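You operate a simulated robot arm through the tools that you are given. There is no shell and no other tool. Be economical: measure what you need, move in short steps, check, and stop when the job is done.

You are at the controls of a simulated two-armed robot. One attempt, no reset.

## Task
Wipe up the spill on the sideboard worktop with the green cloth and put it back.

Only the result counts: the job must be done as asked and must still hold three seconds after the hand-in. Knocking over, shifting, dropping, spilling or breaking anything else fails it. Flat cloth is picked up by pressing the open fingertips on it (5 to 10 N) and closing them slowly along it; thin cloth reads only 2 to 8 mm in the jaws.

## Robot
Two 7-joint arms with two-finger parallel grippers on one trunk, on a base that drives. Base frame: it is fixed to the floor where the robot stands at the start and does not move with it; the origin is under the middle of the robot, x ahead of it, y to its left, z up. Readings come in m, rad, newtons and seconds.
The left shoulder is at the start at [0.06, 0.143, 0.926], the right one opposite. With the tool pointing down near the work surface each hand reaches from about 0.3 to 0.72 m from the robot's upright axis, wherever it stands, measured 20 degrees to its own side. Places, roughly: green cloth [0.6, 0.1, 0.9]. Payload 1.57 kg a hand.
The TCP of each hand is the grasp point between the finger pads, 0.03 m short of the fingertips. In the tool frame z runs along the fingers and y along their closing line. Largest opening 0.11 m; finger width 0.024, thickness 0.012; the body of the gripper, 0.048 by 0.112 m, starts 0.078 m behind the TCP.
Orientation is told as [roll, pitch, yaw] about the base's x, y, z axes, in that order, counted from this pose: with the fingers straight down and closing along the base's y, the tool's x points along the base's -x, its y along +y and its z along -z.

## Interface
- The arms move only by the tool arm_command. It takes "left_series", "right_series" or both (then of equal length, played together; a hand with none holds still); each is a list of rows, each a list of 3 entries, a list of its own where there are three numbers: the shift along the tool's x, y, z in units of 150 mm (1.0 is 150 mm), then the turn, a rotation vector about the tool's x, y, z in units of 45 degrees (1.0 is 45 degrees), then the gripper command, from -1 (fully open) to 1 (shut), values between in proportion. In form: [[[dx, dy, dz], [ax, ay, az], grip], ...]. A call has 1 to 10 rows; each row is the pose to reach, as a shift and turn from the pose commanded when the call began, along the tool's axes at that moment. A call with a number of a shift or a turn outside -1 to 1 is refused whole. A row lasts 0.2 s, in which the tool goes at most 0.05 m and 0.15 rad; a call with a longer step from one row to the next is refused whole, and so is a gripper value outside its range. A pose out of reach is approached as far as the arm can. The call stops where the force on the tool passes 40 N (or 10 N more than at its start, if that is more) or the arm is blocked; 0.2 s more then pass. Each finger travels about 0.045 m/s and halts on what it meets, pressing with about 39 N; the grip force reading is that of the motor and also rises with nothing between the fingers. The clock runs only during rows and for 0.2 s after the last one: add rows that repeat a pose to give the fingers time. The reply holds the time, the measured pose of the TCP, the force on the tool along the base axes, the opening and the grip force, in the units named above and with some noise, with the torque about the TCP (base axes, N m) and any sound that the robot's microphone picked up.
- Cameras (640 x 400 px; columns grow to the right, rows downward): "scene" is now at [0.0437, 0.029, 1.5369]; the picture's right is [0.37, -0.93, 0.00], its down [-0.69, -0.27, -0.67] and it looks along [0.63, 0.25, -0.74] (base axes); focal length 282 px, centre (320, 200). "left" rides on the left gripper at [0.07, -0.016, -0.141] in its tool frame; the picture's right is [0.23, 0.97, 0.00], its down [-0.86, 0.20, -0.48] and it looks along [-0.47, 0.11, 0.88] (tool axes); focal length 222 px, centre (320, 200). "right" rides on the right gripper at [0.07, 0.016, -0.141] in its tool frame; the picture's right is [-0.23, 0.97, 0.00], its down [-0.86, -0.20, -0.48] and it looks along [-0.47, -0.11, 0.88] (tool axes); focal length 222 px, centre (320, 200). There is no depth. A picture from a camera that has moved, and an enlarged one, comes with that camera's place and axes in the base frame and with its lens.
- capture(camera): a new picture of that camera. It takes no simulated time.
- lift_body(by): slides the trunk up (or, below 0, down) by that many m; the arms and the scene camera ride with it, the base frame stays. It gives what a move gives, with no picture.
- drive_base(legs): drives the robot by 1 to 6 legs, each [ahead, left, turn to the left] in m, m and rad, along the robot's own axes; the way and the turn of a leg run together, so that a leg with both is an arc; at most 1.5 m and 3.142 rad a leg. The arms and the cameras ride along, it lands a little off, and it stops where it bumps. It gives what a move gives.
- head_to(pan, tilt): turns the head with the scene camera to pan (to the left, within 1.501 rad either way) and tilt (down, from -0.506 to 1.204), counted from straight ahead of the robot. It gives what a move gives.
- inspect(camera, box): a new picture of the part [left, top, right, bottom] of that camera's present view, enlarged. It takes no simulated time.
- hand_in(): hands the job in; it is judged then, once.

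Go step by step. Nothing tells you exact positions but the pictures and the camera data: compare them with the known pose of the tool, close in by small moves and look again before you grip or let go. The budget is 120 turns and 100 pictures, counting those below and the enlarged ones. Unless the task says otherwise, let go and move clear before handing in, and close with one line.

The tools are called as a command line: name --argument value ..., lists and objects as JSON in quotes. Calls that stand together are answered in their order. arm_command: Moves the arms, as the interface text tells. Its arguments: {"type":"object","properties":{"left_series":{"type":"array","items":{"type":"array"}},"right_series":{"type":"array","items":{"type":"array"}}},"required":[]} The other tools are called the same way: lift_body (by) slides the trunk up or down; drive_base (legs) drives the base; head_to (pan, tilt) turns the head that bears the scene camera; capture (camera) takes a picture; inspect (camera, box) takes an enlarged picture of a part of a camera's view; hand_in () hands the job in.

At the start:

```text
clock: 0.0
left_eef_pos: [0.3174, 0.3348, 1.11]
left_tcp_rot: [0.001, 0.0, 0.001]
left_wrist_force: [-0.4, 0.6, -0.4]
left_torque: [0.04, 0.0, 0.04]
left_grip_width: 0.1102
left_grasp_force: 0.0
right_eef_pos: [0.3885, 0.0331, 1.0689]
right_tcp_rot: [-0.001, 0.001, -0.001]
right_wrist_force: [0.4, 0.9, 0.0]
right_torque: [-0.02, -0.01, 0.03]
right_grip_width: 0.11
right_grasp_force: 0.0
trunk travel left (down, up): [-0.525, 0.065]
robot x, y, heading: [0.0004, -0.0001, -0.001]
head pan, tilt: [0.38, 0.833]
```

scene: 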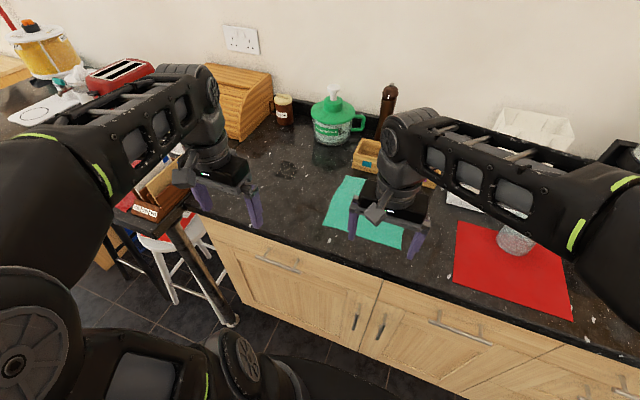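
right: 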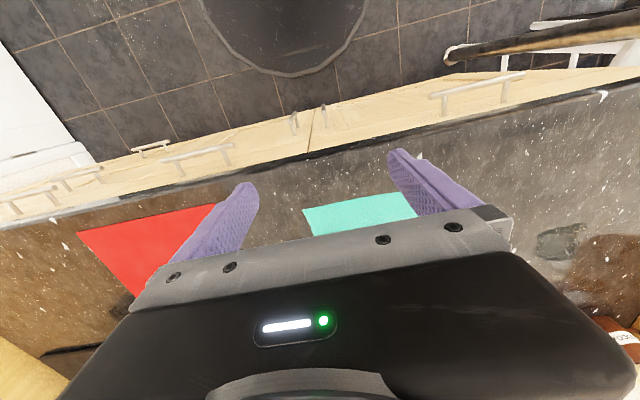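
left: 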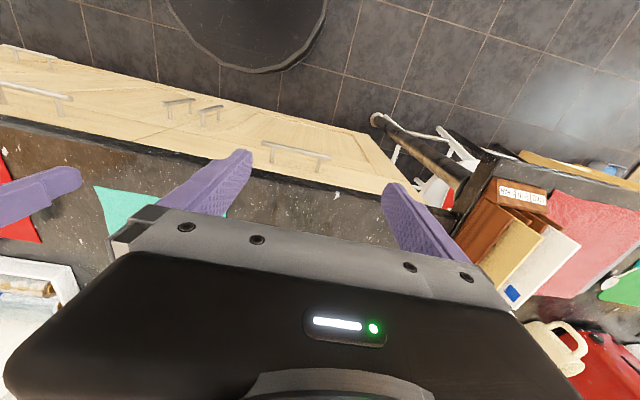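

The green cloth lies on the dark worktop ahead, with a dark patch that may be the spill to its left-back. I'll enlarge the view to check.

inspect --camera "scene" --box '[220, 100, 460, 260]'

inspect --camera "scene" --box '[0, 20, 220, 240]'

inspect --camera "right" --box '[440, 100, 640, 400]'

```text
2.50 times, centred on (340, 180) of scene
camera zoom: at [0.0437, 0.029, 1.5369], right [0.37, -0.93, 0.0], down [-0.69, -0.27, -0.67], along [0.63, 0.25, -0.74], focal length 704 px, centre (270, 250)
```

zoom: 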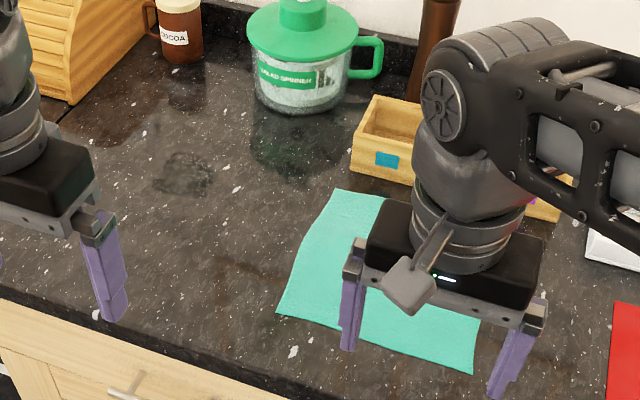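

```text
1.82 times, centred on (110, 130) of scene
camera zoom: at [0.0437, 0.029, 1.5369], right [0.37, -0.93, 0.0], down [-0.69, -0.27, -0.67], along [0.63, 0.25, -0.74], focal length 512 px, centre (702, 327)
```

zoom: 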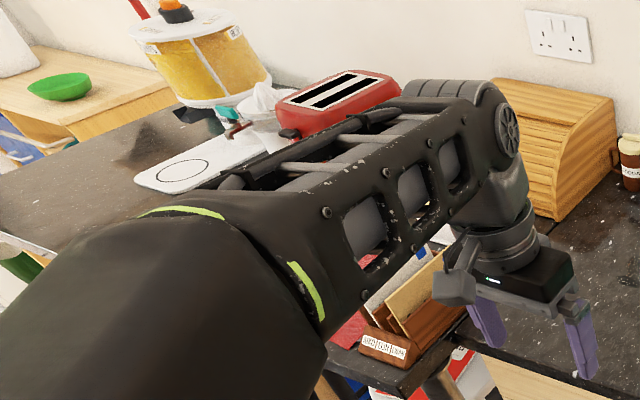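

```text
1.33 times, centred on (540, 250) of right
camera zoom: at [0.3193, 0.0486, 1.2118], right [0.23, 0.97, 0.0], down [0.86, -0.2, 0.48], along [0.47, -0.11, -0.88], focal length 296 px, centre (27, 133)
```

zoom: 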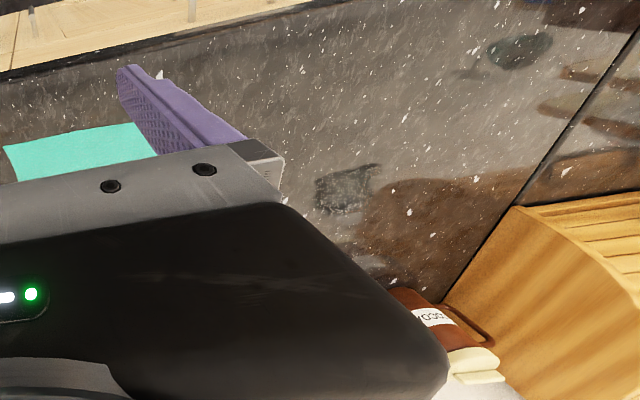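

Two dark patches: one near (0.67, 0.41) and another glossy one near (0.50, 0.53), behind the left hand. I'll look closer with both wrist cameras.

inspect --camera "right" --box '[520, 160, 640, 260]'

inspect --camera "left" --box '[180, 120, 520, 300]'

```text
4.00 times, centred on (580, 210) of right
camera zoom: at [0.3193, 0.0486, 1.2118], right [0.23, 0.97, 0.0], down [0.86, -0.2, 0.48], along [0.47, -0.11, -0.88], focal length 888 px, centre (-720, 160)
```

zoom: 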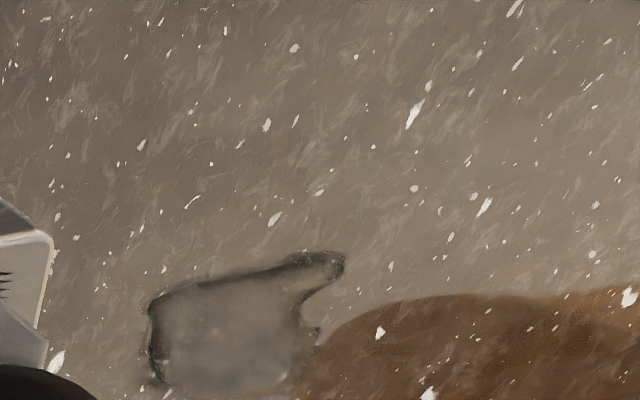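

```text
1.88 times, centred on (350, 210) of left
camera zoom: at [0.2481, 0.3172, 1.2512], right [-0.23, 0.97, 0.0], down [0.86, 0.2, 0.48], along [0.47, 0.11, -0.88], focal length 418 px, centre (264, 181)
```

zoom: 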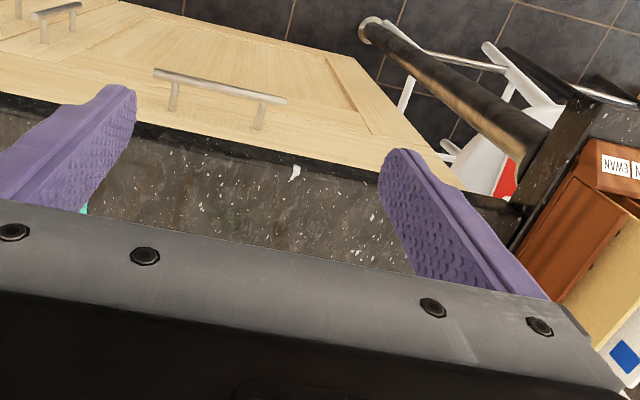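

The shape near (0.67, 0.41) is clearly a wet puddle. I'll use the left hand, so I first move the right hand aside and up to clear the cloth.

arm_command --right_series '[[[0.07, -0.25, -0.12], [0, 0, 0], -1], [[0.15, -0.5, -0.25], [0, 0, 0], -1], [[0.22, -0.75, -0.37], [0, 0, 0], -1], [[0.3, -1.0, -0.5], [0, 0, 0], -1]]'

arm_command --right_series '[[[0.1, -0.25, 0], [0, 0, 0], -1], [[0.2, -0.5, 0], [0, 0, 0], -1], [[0.3, -0.75, 0], [0, 0, 0], -1], [[0.4, -1.0, 0], [0, 0, 0], -1]]'

capture --camera "scene"

```text
clock: 1.0
left_eef_pos: [0.3181, 0.3335, 1.1102]
left_tcp_rot: [0.001, -0.001, 0.0]
left_wrist_force: [-0.6, 1.1, 0.2]
left_torque: [0.06, 0.02, -0.05]
left_grip_width: 0.1101
left_grasp_force: 0.0
right_eef_pos: [0.3603, -0.0778, 1.1303]
right_tcp_rot: [0.11, 0.003, 0.004]
right_wrist_force: [-0.5, 0.1, 1.0]
right_torque: [0.03, 0.0, -0.02]
right_grip_width: 0.1099
right_grasp_force: 0.1
right hand out of reach, approached as far as the arm can: row 3, 4
trunk travel left (down, up): [-0.525, 0.065]
robot x, y, heading: [-0.0, 0.0023, 0.003]
head pan, tilt: [0.38, 0.833]
```

```text
clock: 2.0
left_eef_pos: [0.3186, 0.3337, 1.1105]
left_tcp_rot: [0.0, 0.002, 0.0]
left_wrist_force: [0.0, -0.3, 0.1]
left_torque: [0.03, -0.02, -0.03]
left_grip_width: 0.1101
left_grasp_force: 0.0
right_eef_pos: [0.3071, -0.2281, 1.103]
right_tcp_rot: [0.113, 0.004, 0.005]
right_wrist_force: [0.8, -0.3, -0.3]
right_torque: [0.01, 0.01, 0.02]
right_grip_width: 0.1099
right_grasp_force: 0.0
right hand out of reach, approached as far as the arm can: row 3, 4
trunk travel left (down, up): [-0.525, 0.065]
robot x, y, heading: [0.0019, -0.0048, 0.002]
head pan, tilt: [0.38, 0.833]
```

```text
91 pictures are left
camera scene: at [0.0439, 0.0286, 1.5369], right [0.37, -0.93, 0.0], down [-0.69, -0.27, -0.67], along [0.63, 0.25, -0.74], focal length 282 px, centre (320, 200)
```

scene: 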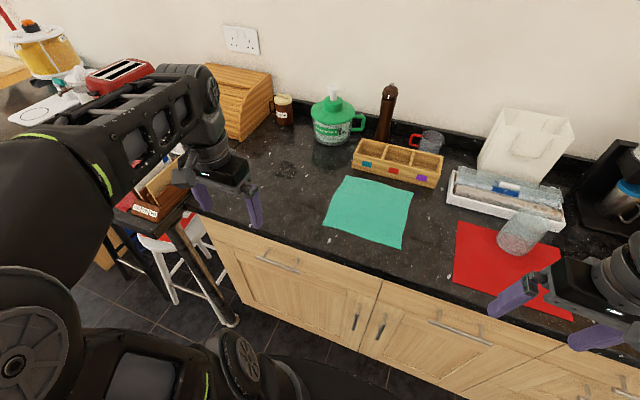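

The cloth is a ~0.22 m square centred near (0.61, 0.09), edges along the axes. I bring the left hand inward over the worktop, then drive the base a bit left and ahead so that cloth and puddle are both in reach.

arm_command --left_series '[[[-0.2, -0.2, 0], [0, 0, 0], -1], [[-0.4, -0.4, 0], [0, 0, 0], -1], [[-0.6, -0.6, 0], [0, 0, 0], -1], [[-0.8, -0.8, 0], [0, 0, 0], -1], [[-1, -1, 0], [0, 0, 0], -1]]'

drive_base --legs '[[0, 0.12, 0], [0.06, 0, 0]]'

capture --camera "scene"

capture --camera "left"

```text
clock: 3.2
left_eef_pos: [0.4709, 0.1707, 1.1143]
left_tcp_rot: [0.003, -0.009, -0.026]
left_wrist_force: [3.2, 11.0, -4.5]
left_torque: [-1.17, 0.44, 0.05]
left_grip_width: 0.11
left_grasp_force: 0.2
right_eef_pos: [0.3102, -0.2287, 1.0986]
right_tcp_rot: [0.116, 0.009, 0.003]
right_wrist_force: [-0.7, -1.6, -0.8]
right_torque: [0.15, -0.03, 0.01]
right_grip_width: 0.1101
right_grasp_force: 0.1
trunk travel left (down, up): [-0.525, 0.065]
robot x, y, heading: [0.0016, 0.0, 0.003]
head pan, tilt: [0.38, 0.833]
```

```text
clock: 5.0
left_eef_pos: [0.5301, 0.3068, 1.1092]
left_tcp_rot: [-0.001, 0.002, 0.0]
left_wrist_force: [0.2, 0.0, -0.2]
left_torque: [0.03, 0.07, 0.02]
left_grip_width: 0.1099
left_grasp_force: 0.0
right_eef_pos: [0.3694, -0.1058, 1.0998]
right_tcp_rot: [0.112, 0.004, 0.005]
right_wrist_force: [0.7, 0.7, -0.4]
right_torque: [-0.01, 0.06, 0.01]
right_grip_width: 0.1099
right_grasp_force: 0.1
trunk travel left (down, up): [-0.525, 0.065]
robot x, y, heading: [0.059, 0.1182, -0.002]
head pan, tilt: [0.38, 0.833]
```

```text
90 pictures are left
camera scene: at [0.106, 0.1507, 1.5368], right [0.37, -0.93, 0.0], down [-0.69, -0.27, -0.67], along [0.62, 0.25, -0.74], focal length 282 px, centre (320, 200)
```

scene: 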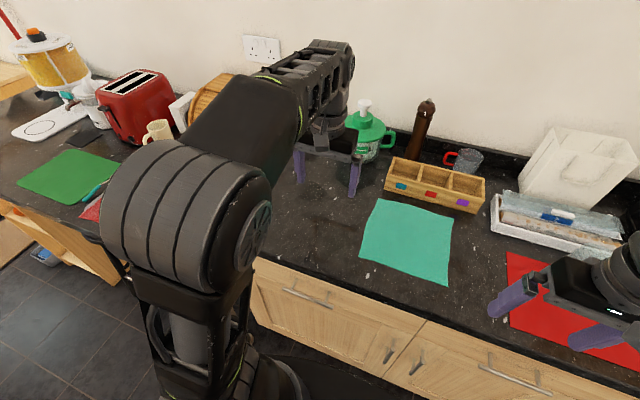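

```text
89 pictures are left
camera left: at [0.4601, 0.2894, 1.2508], right [-0.23, 0.97, 0.0], down [0.86, 0.2, 0.48], along [0.46, 0.11, -0.88], focal length 222 px, centre (320, 200)
```

left: 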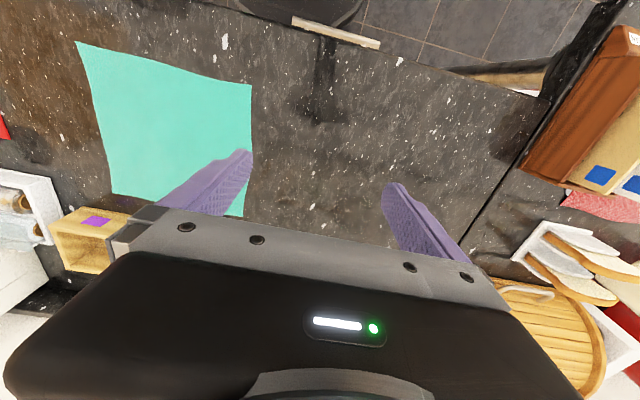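

The base moved as planned. I check the puddle's shape once more between the fingers before fetching the cloth.

inspect --camera "scene" --box '[270, 150, 390, 225]'

inspect --camera "right" --box '[400, 100, 640, 300]'

```text
5.33 times, centred on (330, 188) of scene
camera zoom: at [0.106, 0.1507, 1.5368], right [0.37, -0.93, 0.0], down [-0.69, -0.27, -0.67], along [0.62, 0.25, -0.74], focal length 1503 px, centre (267, 267)
```

zoom: 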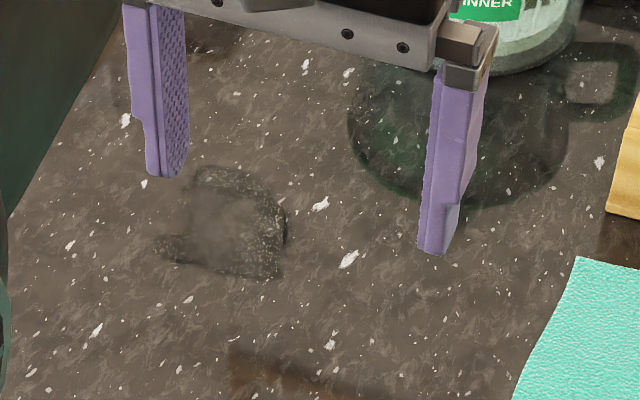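

```text
2.00 times, centred on (520, 200) of right
camera zoom: at [0.3006, -0.1061, 1.2438], right [0.22, 0.97, 0.11], down [0.86, -0.25, 0.45], along [0.46, -0.01, -0.89], focal length 444 px, centre (-80, 200)
```

zoom: 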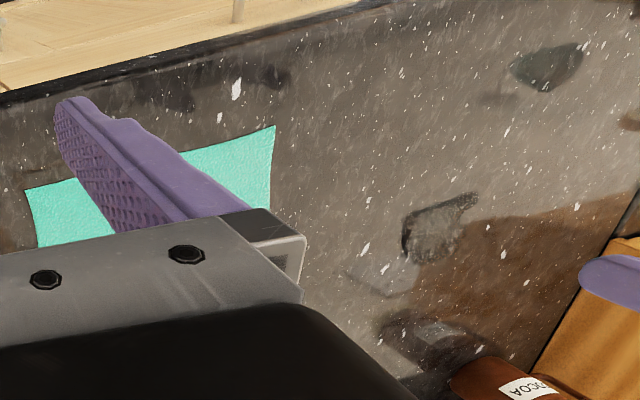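

The puddle spans about x 0.62–0.705, y 0.355–0.445 (the other dark blob moves with the arms, so it's a reflection). Next I bring the left hand above the cloth's centre, with the fingers partly closed.

arm_command --left_series '[[[-0.13, -0.25, 0], [0, 0, 0], -0.8], [[-0.26, -0.5, 0], [0, 0, 0], -0.5], [[-0.4, -0.75, 0], [0, 0, 0], -0.2], [[-0.54, -1, 0], [0, 0, 0], 0.1]]'

arm_command --left_series '[[[0, -0.21, 0.2], [0, 0, 0], 0.1], [[0, -0.43, 0.4], [0, 0, 0], 0.1], [[0, -0.43, 0.65], [0, 0, 0], 0.1], [[0, -0.43, 0.85], [0, 0, 0], 0.1], [[0, -0.43, 0.85], [0, 0, 0], 0.1]]'

capture --camera "scene"

capture --camera "left"

```text
clock: 6.0
left_eef_pos: [0.5952, 0.1595, 1.0853]
left_tcp_rot: [-0.001, -0.01, 0.0]
left_wrist_force: [0.1, -0.1, -0.2]
left_torque: [0.06, 0.01, -0.02]
left_grip_width: 0.0494
left_grasp_force: 0.1
left hand out of reach, approached as far as the arm can: row 2, 3, 4
right_eef_pos: [0.3676, -0.1065, 1.1005]
right_tcp_rot: [0.114, 0.004, 0.003]
right_wrist_force: [0.2, -0.2, -0.2]
right_torque: [0.03, 0.02, -0.03]
right_grip_width: 0.1099
right_grasp_force: 0.0
trunk travel left (down, up): [-0.525, 0.065]
robot x, y, heading: [0.0593, 0.1242, 0.004]
head pan, tilt: [0.38, 0.833]
```

```text
clock: 7.2
left_eef_pos: [0.5931, 0.0967, 0.9571]
left_tcp_rot: [0.0, -0.003, 0.0]
left_wrist_force: [0.1, -0.4, 0.8]
left_torque: [0.03, 0.01, -0.01]
left_grip_width: 0.0495
left_grasp_force: 0.0
right_eef_pos: [0.3678, -0.1041, 1.1001]
right_tcp_rot: [0.112, 0.003, 0.002]
right_wrist_force: [0.8, -0.4, -0.7]
right_torque: [0.01, 0.01, -0.03]
right_grip_width: 0.1096
right_grasp_force: 0.0
trunk travel left (down, up): [-0.525, 0.065]
robot x, y, heading: [0.058, 0.123, 0.001]
head pan, tilt: [0.38, 0.833]
```

```text
86 pictures are left
camera scene: at [0.1037, 0.1507, 1.5369], right [0.37, -0.93, 0.0], down [-0.69, -0.27, -0.67], along [0.63, 0.25, -0.74], focal length 282 px, centre (320, 200)
```

scene: 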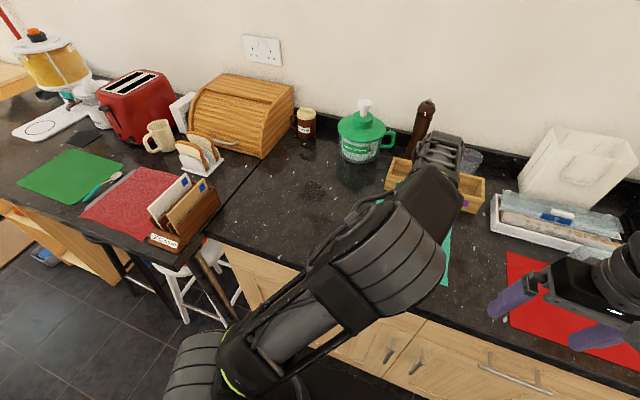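

```text
85 pictures are left
camera left: at [0.524, 0.0801, 1.0978], right [-0.23, 0.97, 0.0], down [0.85, 0.2, 0.48], along [0.47, 0.11, -0.88], focal length 222 px, centre (320, 200)
```

left: 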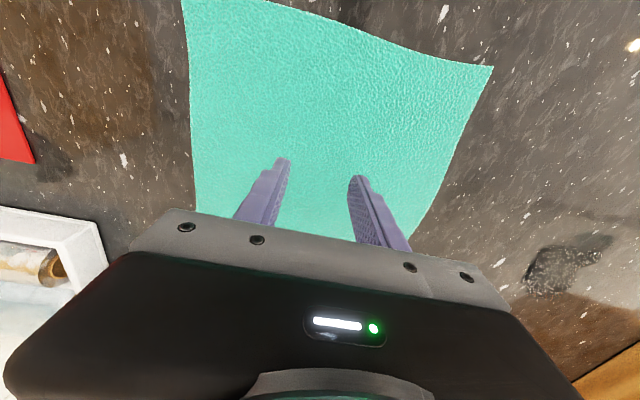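

The hand is over the cloth centre at tip height ~0.927. I descend gently until contact.

arm_command --left_series '[[[0, 0, 0.05], [0, 0, 0], 0.1], [[0, 0, 0.1], [0, 0, 0], 0.1], [[0, 0, 0.14], [0, 0, 0], 0.1], [[0, 0, 0.14], [0, 0, 0], 0.1]]'

```text
clock: 8.2
left_eef_pos: [0.5942, 0.0968, 0.9407]
left_tcp_rot: [-0.002, -0.008, 0.0]
left_wrist_force: [1.5, -0.3, 35.2]
left_torque: [0.56, 0.16, 0.0]
left_grip_width: 0.0497
left_grasp_force: 0.1
right_eef_pos: [0.3657, -0.1058, 1.1024]
right_tcp_rot: [0.111, 0.003, 0.003]
right_wrist_force: [0.0, -0.3, 0.8]
right_torque: [-0.02, -0.01, 0.0]
right_grip_width: 0.1099
right_grasp_force: 0.0
trunk travel left (down, up): [-0.525, 0.065]
robot x, y, heading: [0.0607, 0.1217, 0.005]
head pan, tilt: [0.38, 0.833]
```

Contact already at 35 N; I back off a few millimetres to reach 5–10 N.

arm_command --left_series '[[[0, 0, -0.026], [0, 0, 0], 0.1], [[0, 0, -0.026], [0, 0, 0], 0.1]]'

```text
clock: 8.8
left_eef_pos: [0.5937, 0.0969, 0.942]
left_tcp_rot: [-0.001, -0.001, 0.0]
left_wrist_force: [4.5, -0.3, 20.6]
left_torque: [-0.05, -0.06, 0.05]
left_grip_width: 0.0498
left_grasp_force: 0.0
right_eef_pos: [0.367, -0.1056, 1.1003]
right_tcp_rot: [0.112, 0.002, 0.003]
right_wrist_force: [-0.1, -0.7, -0.6]
right_torque: [0.03, -0.02, 0.0]
right_grip_width: 0.1099
right_grasp_force: 0.1
trunk travel left (down, up): [-0.525, 0.065]
robot x, y, heading: [0.0605, 0.1188, 0.002]
head pan, tilt: [0.38, 0.833]
```

Still 20 N at ~3.7 N/mm; I raise another 3.4 mm.

arm_command --left_series '[[[0, 0, -0.022], [0, 0, 0], 0.1], [[0, 0, -0.022], [0, 0, 0], 0.1]]'

```text
clock: 9.4
left_eef_pos: [0.5928, 0.0965, 0.942]
left_tcp_rot: [0.001, 0.001, 0.001]
left_wrist_force: [0.5, 0.1, 0.2]
left_torque: [0.0, 0.02, 0.02]
left_grip_width: 0.0494
left_grasp_force: 0.1
right_eef_pos: [0.3679, -0.1052, 1.1002]
right_tcp_rot: [0.112, 0.003, 0.002]
right_wrist_force: [0.0, 0.0, 0.1]
right_torque: [-0.01, 0.02, 0.01]
right_grip_width: 0.1101
right_grasp_force: 0.0
trunk travel left (down, up): [-0.525, 0.065]
robot x, y, heading: [0.0612, 0.1222, -0.002]
head pan, tilt: [0.38, 0.833]
```

arm_command --left_series '[[[0, 0, 0.01], [0, 0, 0], 0.1], [[0, 0, 0.01], [0, 0, 0], 0.1]]'

```text
clock: 10.0
left_eef_pos: [0.5939, 0.0969, 0.9431]
left_tcp_rot: [-0.002, 0.001, 0.001]
left_wrist_force: [0.2, -0.5, 0.0]
left_torque: [-0.05, 0.04, -0.02]
left_grip_width: 0.0495
left_grasp_force: 0.1
right_eef_pos: [0.3678, -0.1043, 1.102]
right_tcp_rot: [0.112, 0.003, 0.003]
right_wrist_force: [-0.8, 0.7, 0.0]
right_torque: [-0.01, 0.0, 0.01]
right_grip_width: 0.11
right_grasp_force: 0.1
trunk travel left (down, up): [-0.525, 0.065]
robot x, y, heading: [0.0605, 0.1269, -0.003]
head pan, tilt: [0.38, 0.833]
```

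Just off contact; lower by another 1.2 mm.

arm_command --left_series '[[[0, 0, 0.008], [0, 0, 0], 0.1], [[0, 0, 0.008], [0, 0, 0], 0.1]]'

```text
clock: 10.6
left_eef_pos: [0.5941, 0.0972, 0.9424]
left_tcp_rot: [0.0, -0.001, 0.001]
left_wrist_force: [-0.3, -0.2, 2.8]
left_torque: [0.03, -0.01, 0.02]
left_grip_width: 0.0494
left_grasp_force: 0.0
right_eef_pos: [0.3685, -0.1052, 1.1007]
right_tcp_rot: [0.112, 0.004, 0.005]
right_wrist_force: [0.0, 0.4, 0.3]
right_torque: [0.01, -0.04, -0.04]
right_grip_width: 0.11
right_grasp_force: 0.1
trunk travel left (down, up): [-0.525, 0.065]
robot x, y, heading: [0.0636, 0.1218, -0.005]
head pan, tilt: [0.38, 0.833]
```

2.8 N now; a touch lower, then close slowly.

arm_command --left_series '[[[0, 0, 0.008], [0, 0, 0], 0.1], [[0, 0, 0.008], [0, 0, 0], 0.1]]'

```text
clock: 11.2
left_eef_pos: [0.5935, 0.0971, 0.9411]
left_tcp_rot: [0.0, -0.002, -0.001]
left_wrist_force: [0.5, 0.8, 11.7]
left_torque: [0.04, -0.01, -0.03]
left_grip_width: 0.0498
left_grasp_force: 0.0
right_eef_pos: [0.3662, -0.1043, 1.101]
right_tcp_rot: [0.111, 0.003, 0.003]
right_wrist_force: [0.3, 0.3, 0.0]
right_torque: [0.01, -0.02, 0.01]
right_grip_width: 0.11
right_grasp_force: 0.1
trunk travel left (down, up): [-0.525, 0.065]
robot x, y, heading: [0.0588, 0.1233, 0.004]
head pan, tilt: [0.38, 0.833]
```

Now 11.7 N; I back off 0.5 mm and close slowly along the cloth.

arm_command --left_series '[[[0, 0, -0.003], [0, 0, 0], 0.1], [[0, 0, -0.003], [0, 0, 0], 0.2], [[0, 0, -0.003], [0, 0, 0], 0.3], [[0, 0, -0.003], [0, 0, 0], 0.4], [[0, 0, -0.003], [0, 0, 0], 0.5], [[0, 0, -0.003], [0, 0, 0], 0.6], [[0, 0, -0.003], [0, 0, 0], 0.7], [[0, 0, -0.003], [0, 0, 0], 0.8], [[0, 0, -0.003], [0, 0, 0], 0.9], [[0, 0, -0.003], [0, 0, 0], 1]]'

capture --camera "left"

```text
clock: 13.4
left_eef_pos: [0.5928, 0.0964, 0.9402]
left_tcp_rot: [-0.001, -0.002, 0.0]
left_wrist_force: [0.5, 0.2, 13.6]
left_torque: [0.04, 0.01, 0.01]
left_grip_width: 0.0027
left_grasp_force: 18.3
right_eef_pos: [0.3677, -0.1037, 1.102]
right_tcp_rot: [0.112, 0.003, 0.005]
right_wrist_force: [0.3, 1.0, 0.7]
right_torque: [-0.02, -0.01, 0.0]
right_grip_width: 0.11
right_grasp_force: 0.1
trunk travel left (down, up): [-0.525, 0.065]
robot x, y, heading: [0.0586, 0.121, 0.002]
head pan, tilt: [0.38, 0.833]
```

```text
84 pictures are left
camera left: at [0.523, 0.0799, 1.0819], right [-0.23, 0.97, 0.0], down [0.85, 0.2, 0.48], along [0.47, 0.11, -0.88], focal length 222 px, centre (320, 200)
```

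left: 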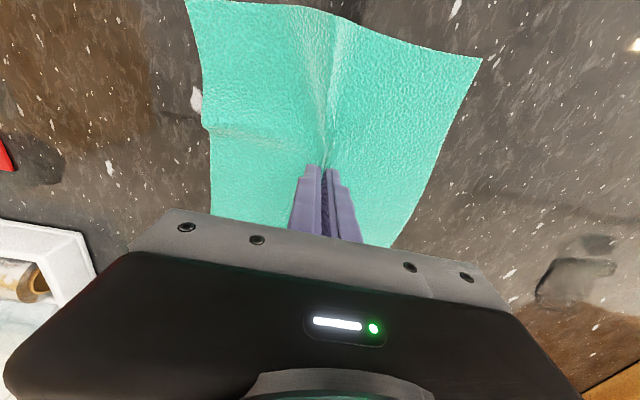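

The cloth is pinched (2.7 mm). I raise 1 cm and drag it to the left along y, keeping clear of the wooden tray.

arm_command --left_series '[[[0, 0, -0.08], [0, 0, 0], 1], [[0, 0.2, -0.08], [0, 0, 0], 1], [[0, 0.4, -0.08], [0, 0, 0], 1], [[0, 0.6, -0.08], [0, 0, 0], 1], [[0, 0.8, -0.08], [0, 0, 0], 1], [[0, 1, -0.08], [0, 0, 0], 1], [[0, 1, -0.08], [0, 0, 0], 1]]'

capture --camera "left"

capture --camera "scene"

```text
clock: 15.0
left_eef_pos: [0.5933, 0.2468, 0.9532]
left_tcp_rot: [0.001, -0.001, 0.0]
left_wrist_force: [-0.4, 0.1, 0.2]
left_torque: [-0.01, -0.03, -0.02]
left_grip_width: 0.0025
left_grasp_force: 24.3
right_eef_pos: [0.3675, -0.1054, 1.1008]
right_tcp_rot: [0.11, 0.004, 0.004]
right_wrist_force: [-0.7, 0.9, 0.8]
right_torque: [-0.01, -0.01, 0.02]
right_grip_width: 0.1098
right_grasp_force: 0.1
trunk travel left (down, up): [-0.525, 0.065]
robot x, y, heading: [0.0603, 0.1224, -0.002]
head pan, tilt: [0.38, 0.833]
```

```text
83 pictures are left
camera left: at [0.5238, 0.2301, 1.0939], right [-0.23, 0.97, 0.0], down [0.86, 0.2, 0.48], along [0.47, 0.11, -0.88], focal length 222 px, centre (320, 200)
```

left: 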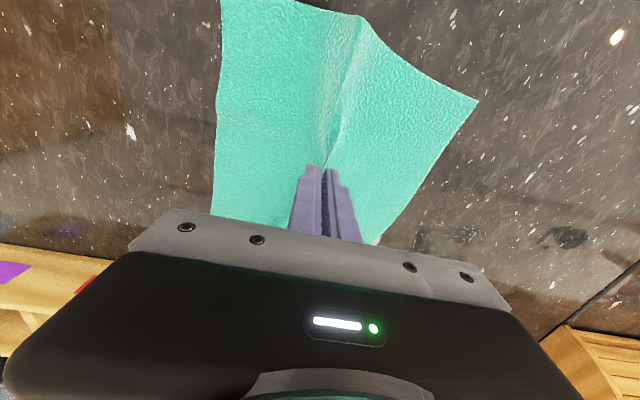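

```text
82 pictures are left
camera scene: at [0.1038, 0.1504, 1.5369], right [0.37, -0.93, 0.0], down [-0.69, -0.27, -0.67], along [0.63, 0.25, -0.74], focal length 282 px, centre (320, 200)
```

scene: 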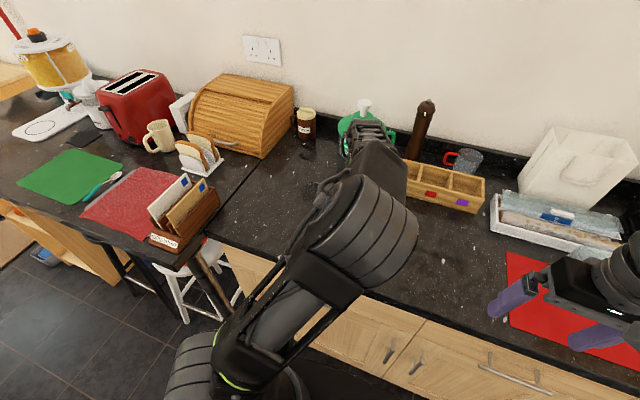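

Cloth moves fine and nothing else is near. I go to the near-right corner of the puddle, then press down lightly.

arm_command --left_series '[[[-0.05, 0.2, 0], [0, 0, 0], 1], [[-0.1, 0.4, 0], [0, 0, 0], 1], [[-0.16, 0.6, 0], [0, 0, 0], 1], [[-0.16, 0.65, 0.04], [0, 0, 0], 1], [[-0.16, 0.65, 0.07], [0, 0, 0], 1], [[-0.16, 0.65, 0.07], [0, 0, 0], 1]]'

capture --camera "left"

```text
clock: 16.4
left_eef_pos: [0.6137, 0.3429, 0.9439]
left_tcp_rot: [0.0, -0.001, -0.001]
left_wrist_force: [-0.2, 0.2, 1.2]
left_torque: [-0.03, -0.04, -0.01]
left_grip_width: 0.0024
left_grasp_force: 23.9
right_eef_pos: [0.3673, -0.1037, 1.1006]
right_tcp_rot: [0.112, 0.005, 0.003]
right_wrist_force: [-0.2, -0.4, 0.1]
right_torque: [0.03, -0.03, 0.01]
right_grip_width: 0.1101
right_grasp_force: 0.0
trunk travel left (down, up): [-0.525, 0.065]
robot x, y, heading: [0.0589, 0.1204, 0.003]
head pan, tilt: [0.38, 0.833]
```

```text
81 pictures are left
camera left: at [0.5443, 0.3262, 1.0845], right [-0.23, 0.97, 0.0], down [0.85, 0.2, 0.48], along [0.47, 0.11, -0.88], focal length 222 px, centre (320, 200)
```

left: 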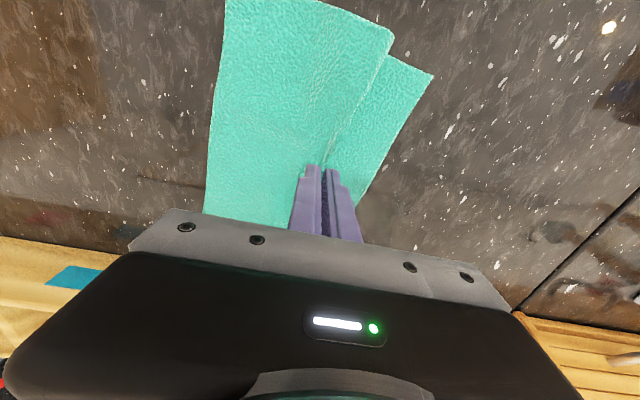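

At 1 N contact. I press slightly and make raster strokes over the puddle, checking force.

arm_command --left_series '[[[0, 0, 0.02], [0, 0, 0], 1], [[0, 0.18, 0.02], [0, 0, 0], 1], [[0, 0.36, 0.02], [0, 0, 0], 1], [[0, 0.54, 0.02], [0, 0, 0], 1], [[0, 0.7, 0.02], [0, 0, 0], 1], [[-0.12, 0.7, 0.02], [0, 0, 0], 1], [[-0.12, 0.5, 0.02], [0, 0, 0], 1], [[-0.12, 0.3, 0.02], [0, 0, 0], 1], [[-0.12, 0.1, 0.02], [0, 0, 0], 1], [[-0.12, 0, 0.02], [0, 0, 0], 1]]'

capture --camera "left"

capture --camera "scene"

```text
clock: 18.6
left_eef_pos: [0.6166, 0.3382, 0.9444]
left_tcp_rot: [-0.002, -0.001, 0.002]
left_wrist_force: [-1.0, 1.1, 7.3]
left_torque: [0.03, 0.06, 0.01]
left_grip_width: 0.0028
left_grasp_force: 23.8
left hand out of reach, approached as far as the arm can: row 1, 2, 3, 4, 5, 6, 7, 8, 9, 10
right_eef_pos: [0.3681, -0.105, 1.1014]
right_tcp_rot: [0.112, 0.004, 0.005]
right_wrist_force: [0.7, 0.4, -0.1]
right_torque: [-0.01, 0.01, 0.0]
right_grip_width: 0.1101
right_grasp_force: 0.1
trunk travel left (down, up): [-0.525, 0.065]
robot x, y, heading: [0.0631, 0.1203, -0.001]
head pan, tilt: [0.38, 0.833]
```

```text
80 pictures are left
camera left: at [0.547, 0.3215, 1.0848], right [-0.23, 0.97, 0.0], down [0.85, 0.2, 0.48], along [0.47, 0.11, -0.88], focal length 222 px, centre (320, 200)
```

left: 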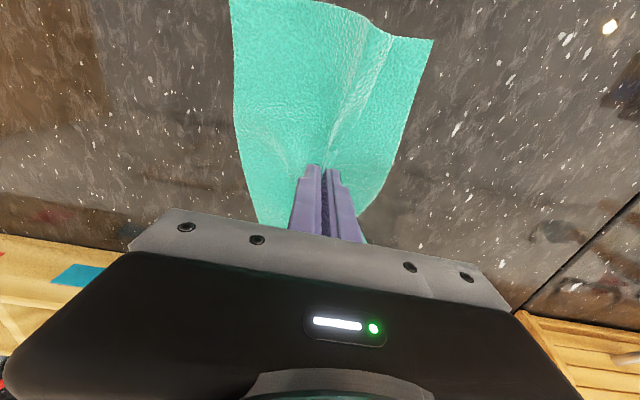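

```text
79 pictures are left
camera scene: at [0.1031, 0.1511, 1.5371], right [0.37, -0.93, 0.0], down [-0.69, -0.28, -0.67], along [0.63, 0.25, -0.74], focal length 282 px, centre (320, 200)
```

scene: 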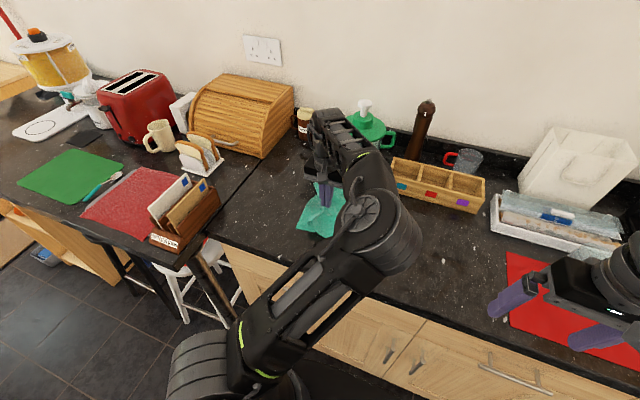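

The arm claims a reach limit before x 0.63. I lift the cloth 1.5 cm and drive the base another 5 cm ahead.

arm_command --left_series '[[[0, 0, -0.1], [0, 0, 0], 1], [[0, 0, -0.1], [0, 0, 0], 1]]'

drive_base --legs '[[0.05, 0, 0]]'

capture --camera "scene"

capture --camera "left"

```text
clock: 19.2
left_eef_pos: [0.6163, 0.3378, 0.9585]
left_tcp_rot: [0.0, -0.001, 0.001]
left_wrist_force: [0.0, -0.2, 0.3]
left_torque: [0.05, 0.0, -0.05]
left_grip_width: 0.0027
left_grasp_force: 23.9
right_eef_pos: [0.3688, -0.1051, 1.1012]
right_tcp_rot: [0.111, 0.005, 0.003]
right_wrist_force: [-0.5, 0.4, 0.2]
right_torque: [0.02, -0.02, -0.01]
right_grip_width: 0.1101
right_grasp_force: 0.0
trunk travel left (down, up): [-0.525, 0.065]
robot x, y, heading: [0.0602, 0.1221, 0.0]
head pan, tilt: [0.38, 0.833]
```

```text
clock: 20.1
left_eef_pos: [0.6704, 0.3381, 0.9572]
left_tcp_rot: [-0.001, 0.003, 0.0]
left_wrist_force: [0.9, 0.4, 0.1]
left_torque: [0.03, 0.03, -0.02]
left_grip_width: 0.0028
left_grasp_force: 24.1
right_eef_pos: [0.4191, -0.1051, 1.1021]
right_tcp_rot: [0.113, 0.005, 0.001]
right_wrist_force: [0.6, -0.2, 0.7]
right_torque: [-0.03, 0.04, 0.0]
right_grip_width: 0.1099
right_grasp_force: 0.0
trunk travel left (down, up): [-0.525, 0.065]
robot x, y, heading: [0.1116, 0.1233, 0.003]
head pan, tilt: [0.38, 0.833]
```

```text
78 pictures are left
camera scene: at [0.157, 0.1507, 1.5368], right [0.37, -0.93, 0.0], down [-0.69, -0.27, -0.67], along [0.62, 0.25, -0.74], focal length 282 px, centre (320, 200)
```

scene: 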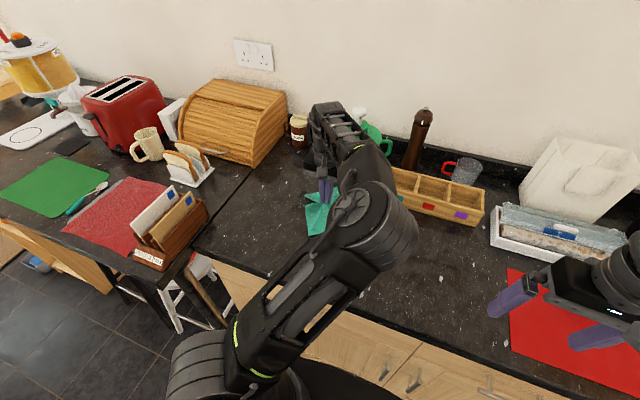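

```text
77 pictures are left
camera left: at [0.6001, 0.3211, 1.0988], right [-0.23, 0.97, 0.0], down [0.86, 0.2, 0.48], along [0.46, 0.11, -0.88], focal length 222 px, centre (320, 200)
```

left: 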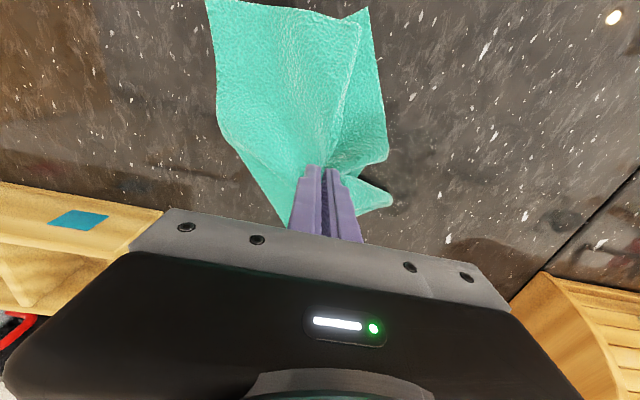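

inspect --camera "left" --box '[330, 60, 530, 240]'

```text
2.22 times, centred on (430, 150) of left
camera zoom: at [0.6001, 0.3211, 1.0988], right [-0.23, 0.97, 0.0], down [0.86, 0.2, 0.48], along [0.46, 0.11, -0.88], focal length 494 px, centre (76, 311)
```

zoom: 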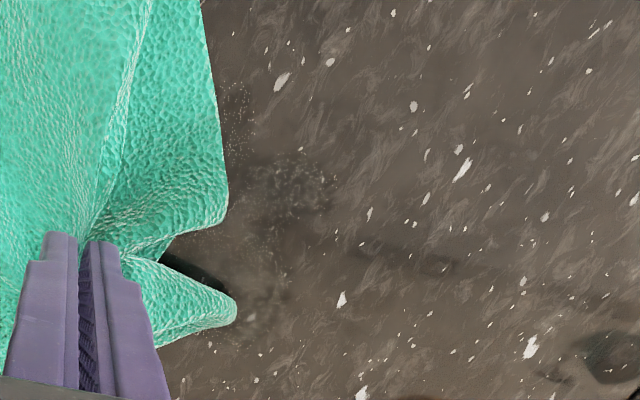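

A faint residue remains. I press and make more strokes across it.

arm_command --left_series '[[[0, 0, 0.07], [0, 0, 0], 1], [[0, 0, 0.115], [0, 0, 0], 1], [[0, 0.2, 0.115], [0, 0, 0], 1], [[0, 0.4, 0.115], [0, 0, 0], 1], [[0, 0.6, 0.115], [0, 0, 0], 1], [[0, 0.75, 0.115], [0, 0, 0], 1], [[0.15, 0.75, 0.115], [0, 0, 0], 1], [[0.15, 0.5, 0.115], [0, 0, 0], 1], [[0.15, 0.25, 0.115], [0, 0, 0], 1], [[0.15, 0, 0.115], [0, 0, 0], 1]]'

arm_command --left_series '[[[0.15, 0, 0], [0, 0, 0], 1], [[0.3, 0.0, 0], [0, 0, 0], 1], [[0.3, 0.25, 0], [0, 0, 0], 1], [[0.3, 0.5, 0], [0, 0, 0], 1], [[0.3, 0.75, 0], [0, 0, 0], 1], [[0.15, 0.75, 0], [0, 0, 0], 1], [[0.15, 0.5, 0], [0, 0, 0], 1], [[0.15, 0.25, 0], [0, 0, 0], 1], [[0.15, 0, 0], [0, 0, 0], 1], [[0.0, 0, 0], [0, 0, 0], 1]]'

capture --camera "left"

```text
clock: 22.4
left_eef_pos: [0.6463, 0.3389, 0.9436]
left_tcp_rot: [0.003, -0.004, 0.0]
left_wrist_force: [-0.7, 5.8, 22.4]
left_torque: [0.21, -0.03, 0.05]
left_grip_width: 0.0028
left_grasp_force: 24.1
left hand out of reach, approached as far as the arm can: row 3, 4, 5, 6, 7, 8
right_eef_pos: [0.4179, -0.104, 1.1015]
right_tcp_rot: [0.111, 0.003, 0.003]
right_wrist_force: [-0.8, 0.1, 0.2]
right_torque: [0.0, 0.0, -0.03]
right_grip_width: 0.11
right_grasp_force: 0.1
trunk travel left (down, up): [-0.525, 0.065]
robot x, y, heading: [0.113, 0.1222, 0.003]
head pan, tilt: [0.38, 0.833]
```

```text
clock: 23.5
left_eef_pos: [0.6003, 0.4195, 0.9446]
left_tcp_rot: [0.0, -0.002, -0.002]
left_wrist_force: [-4.1, -3.3, 20.4]
left_torque: [-0.04, 0.12, -0.01]
left_grip_width: 0.0026
left_grasp_force: 23.5
left hand out of reach, approached as far as the arm can: row 5
right_eef_pos: [0.4167, -0.1064, 1.1006]
right_tcp_rot: [0.113, 0.002, 0.0]
right_wrist_force: [-1.3, -0.3, 0.2]
right_torque: [-0.02, -0.05, -0.05]
right_grip_width: 0.1101
right_grasp_force: 0.1
trunk travel left (down, up): [-0.525, 0.065]
robot x, y, heading: [0.1079, 0.1221, -0.001]
head pan, tilt: [0.38, 0.833]
stopped in row 5 (left hand): the force on the tool passed its limit at 44 N (the readings are from after the stop); the commanded pose is now the measured one
```

```text
75 pictures are left
camera left: at [0.5298, 0.4015, 1.0841], right [-0.23, 0.97, 0.0], down [0.85, 0.2, 0.48], along [0.47, 0.11, -0.88], focal length 222 px, centre (320, 200)
```

left: 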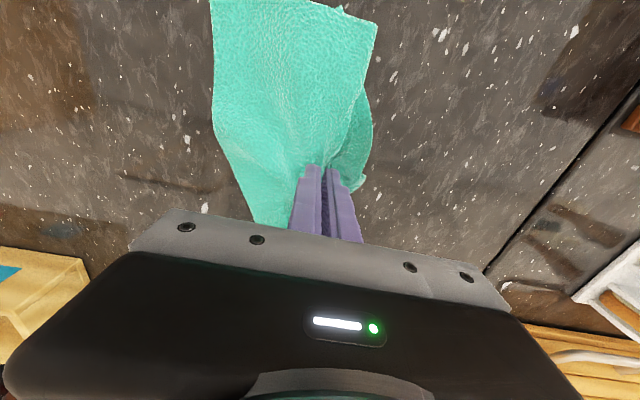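

I lift a bit and look at the spot with the right camera, which sees under the left arm.

arm_command --left_series '[[[0.15, -0.2, -0.15], [0, 0, 0], 1], [[0.3, -0.4, -0.3], [0, 0, 0], 1], [[0.3, -0.6, -0.3], [0, 0, 0], 1], [[0.3, -0.8, -0.3], [0, 0, 0], 1]]'

capture --camera "left"

inspect --camera "right" --box '[440, 100, 640, 300]'

inspect --camera "scene" --box '[230, 140, 390, 240]'

```text
clock: 24.5
left_eef_pos: [0.5544, 0.2983, 0.9861]
left_tcp_rot: [0.0, 0.0, -0.001]
left_wrist_force: [-0.7, 0.1, -0.2]
left_torque: [0.0, 0.03, 0.04]
left_grip_width: 0.0028
left_grasp_force: 23.6
right_eef_pos: [0.4181, -0.1066, 1.1004]
right_tcp_rot: [0.112, 0.004, 0.003]
right_wrist_force: [0.1, 0.5, -0.7]
right_torque: [0.01, -0.02, 0.0]
right_grip_width: 0.1098
right_grasp_force: 0.1
trunk travel left (down, up): [-0.525, 0.065]
robot x, y, heading: [0.1144, 0.1214, 0.001]
head pan, tilt: [0.38, 0.833]
```

```text
74 pictures are left
camera left: at [0.4848, 0.2817, 1.1265], right [-0.23, 0.97, 0.0], down [0.86, 0.2, 0.48], along [0.47, 0.11, -0.88], focal length 222 px, centre (320, 200)
```

left: 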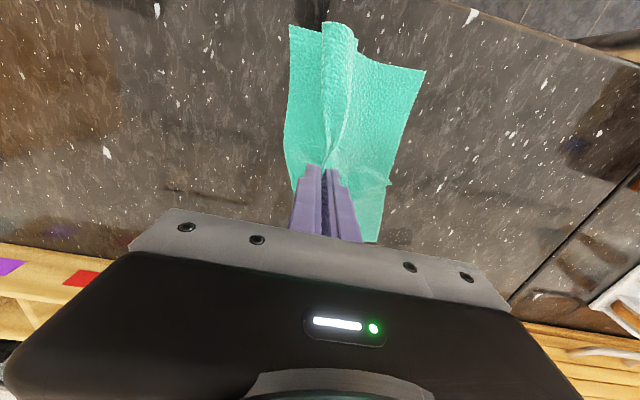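

```text
2.00 times, centred on (540, 200) of right
camera zoom: at [0.3492, -0.107, 1.2441], right [0.23, 0.97, 0.11], down [0.86, -0.25, 0.45], along [0.46, -0.01, -0.89], focal length 444 px, centre (-120, 200)
```

zoom: 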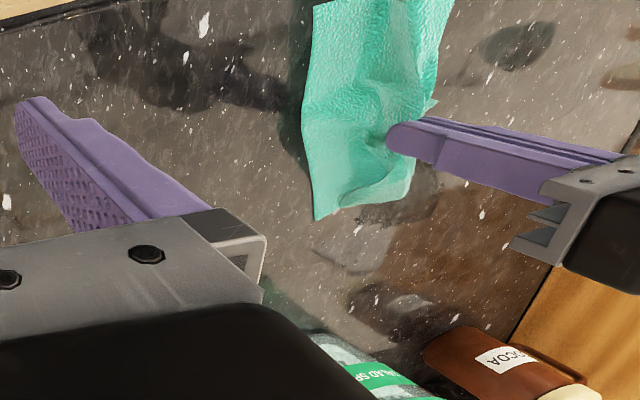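

```text
4.00 times, centred on (310, 190) of scene
camera zoom: at [0.1545, 0.1501, 1.5369], right [0.37, -0.93, 0.0], down [-0.69, -0.27, -0.67], along [0.63, 0.25, -0.74], focal length 1127 px, centre (360, 240)
```

zoom: 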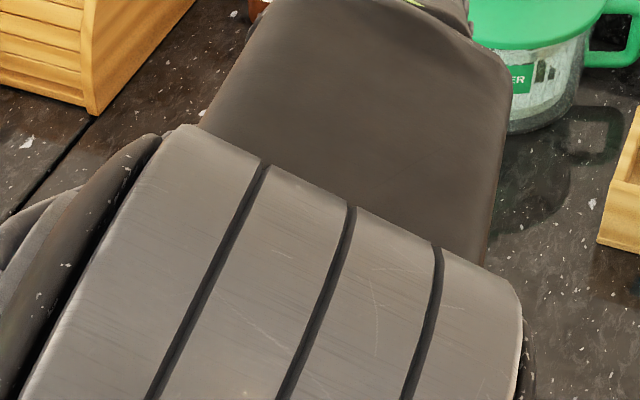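

There may be residue near (0.68, 0.37). I move the hand further off to get a clear look.

arm_command --left_series '[[[0, -0.25, 0], [0, 0, 0], 1], [[0, -0.5, 0], [0, 0, 0], 1], [[0, -0.75, 0], [0, 0, 0], 1], [[0, -1, 0], [0, 0, 0], 1]]'

inspect --camera "left" --box '[400, 100, 640, 300]'

inspect --camera "right" --box '[500, 150, 640, 250]'

inspect --camera "scene" --box '[210, 130, 390, 240]'

```text
clock: 25.5
left_eef_pos: [0.5564, 0.1488, 0.9858]
left_tcp_rot: [-0.001, -0.001, 0.0]
left_wrist_force: [-0.1, -0.5, -0.6]
left_torque: [0.01, 0.02, 0.04]
left_grip_width: 0.0026
left_grasp_force: 24.1
right_eef_pos: [0.4179, -0.1059, 1.1007]
right_tcp_rot: [0.113, 0.006, 0.001]
right_wrist_force: [-0.8, -0.5, -1.7]
right_torque: [-0.01, 0.0, 0.03]
right_grip_width: 0.1099
right_grasp_force: 0.1
trunk travel left (down, up): [-0.525, 0.065]
robot x, y, heading: [0.1115, 0.1247, -0.0]
head pan, tilt: [0.38, 0.833]
```

```text
2.00 times, centred on (520, 200) of left
camera zoom: at [0.487, 0.1318, 1.1271], right [-0.23, 0.97, 0.0], down [0.86, 0.2, 0.48], along [0.47, 0.11, -0.88], focal length 444 px, centre (-80, 200)
```

zoom: 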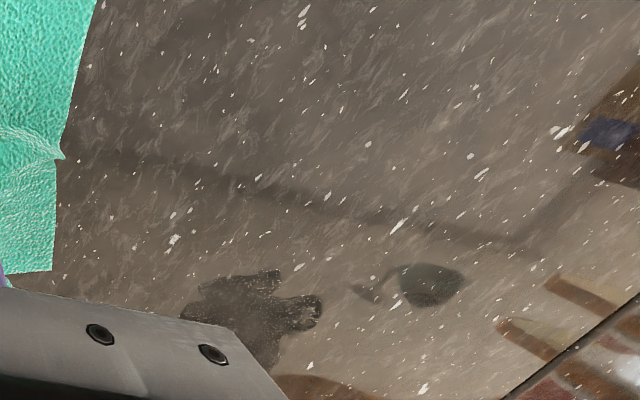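

```text
4.00 times, centred on (570, 200) of right
camera zoom: at [0.3495, -0.1073, 1.244], right [0.23, 0.97, 0.11], down [0.86, -0.25, 0.45], along [0.46, -0.01, -0.89], focal length 888 px, centre (-680, 200)
```

zoom: 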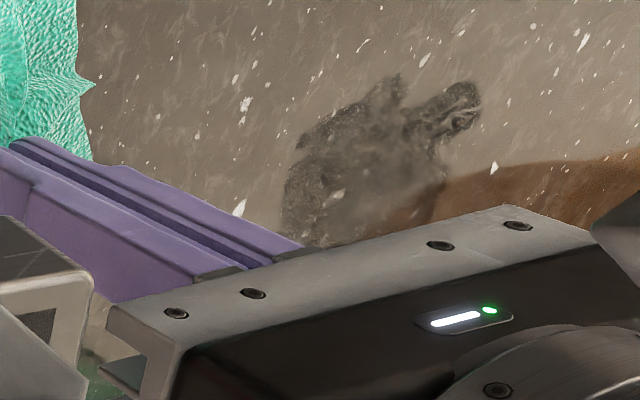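

```text
3.56 times, centred on (300, 185) of scene
camera zoom: at [0.1548, 0.1497, 1.5369], right [0.37, -0.93, 0.0], down [-0.69, -0.27, -0.67], along [0.63, 0.25, -0.74], focal length 1002 px, centre (391, 253)
```

zoom: 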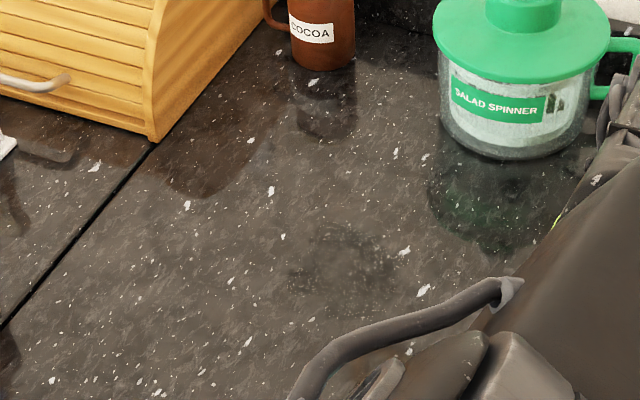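

The puddle is smeared but clearly still there (x 0.61–0.71, y 0.35–0.43); the arm wasn't reaching it properly. I drive 0.12 m left to have it more in front of the left arm.

drive_base --legs '[[0, 0.12, 0]]'

capture --camera "left"

capture --camera "scene"

```text
clock: 26.7
left_eef_pos: [0.5569, 0.2702, 0.9861]
left_tcp_rot: [-0.004, 0.001, 0.0]
left_wrist_force: [-1.0, 0.6, -0.5]
left_torque: [-0.05, -0.01, 0.01]
left_grip_width: 0.0026
left_grasp_force: 23.3
right_eef_pos: [0.4185, 0.0154, 1.1012]
right_tcp_rot: [0.111, 0.006, 0.003]
right_wrist_force: [-0.1, 0.9, -0.1]
right_torque: [-0.02, 0.04, 0.02]
right_grip_width: 0.1103
right_grasp_force: 0.1
trunk travel left (down, up): [-0.525, 0.065]
robot x, y, heading: [0.1148, 0.2404, 0.001]
head pan, tilt: [0.38, 0.833]
```

```text
68 pictures are left
camera left: at [0.4871, 0.2534, 1.1271], right [-0.23, 0.97, 0.0], down [0.85, 0.2, 0.48], along [0.47, 0.11, -0.88], focal length 222 px, centre (320, 200)
```

left: 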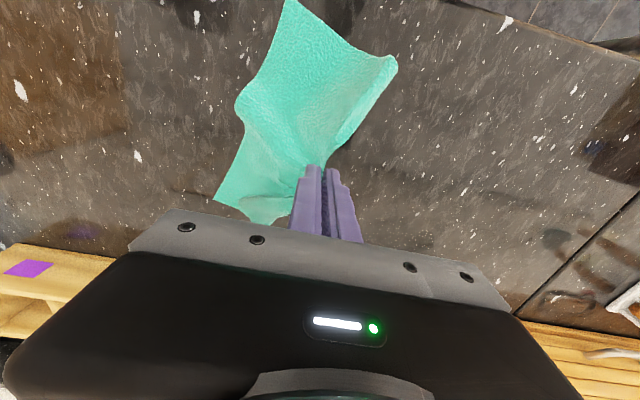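

```text
67 pictures are left
camera scene: at [0.1548, 0.2714, 1.5369], right [0.37, -0.93, 0.0], down [-0.69, -0.28, -0.67], along [0.63, 0.25, -0.74], focal length 282 px, centre (320, 200)
```

scene: 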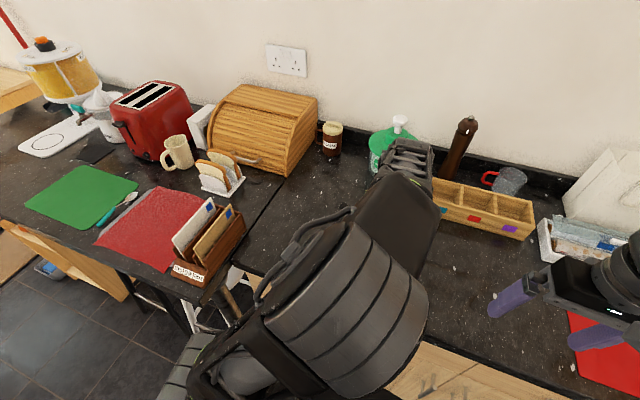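

I approach the near-right corner of the puddle at light height.

arm_command --left_series '[[[-0.1, 0.15, 0.06], [0, 0, 0], 1], [[-0.2, 0.3, 0.12], [0, 0, 0], 1], [[-0.3, 0.45, 0.18], [0, 0, 0], 1], [[-0.4, 0.5, 0.25], [0, 0, 0], 1], [[-0.4, 0.5, 0.285], [0, 0, 0], 1], [[-0.4, 0.5, 0.285], [0, 0, 0], 1]]'

```text
clock: 28.1
left_eef_pos: [0.616, 0.3428, 0.9432]
left_tcp_rot: [0.002, -0.001, 0.001]
left_wrist_force: [0.1, -0.3, 1.9]
left_torque: [-0.02, 0.01, -0.01]
left_grip_width: 0.003
left_grasp_force: 24.6
right_eef_pos: [0.4179, 0.0131, 1.1009]
right_tcp_rot: [0.113, 0.002, 0.002]
right_wrist_force: [-0.7, -1.0, 0.0]
right_torque: [-0.02, 0.03, -0.01]
right_grip_width: 0.1102
right_grasp_force: 0.0
trunk travel left (down, up): [-0.525, 0.065]
robot x, y, heading: [0.1095, 0.2431, 0.003]
head pan, tilt: [0.38, 0.833]
```

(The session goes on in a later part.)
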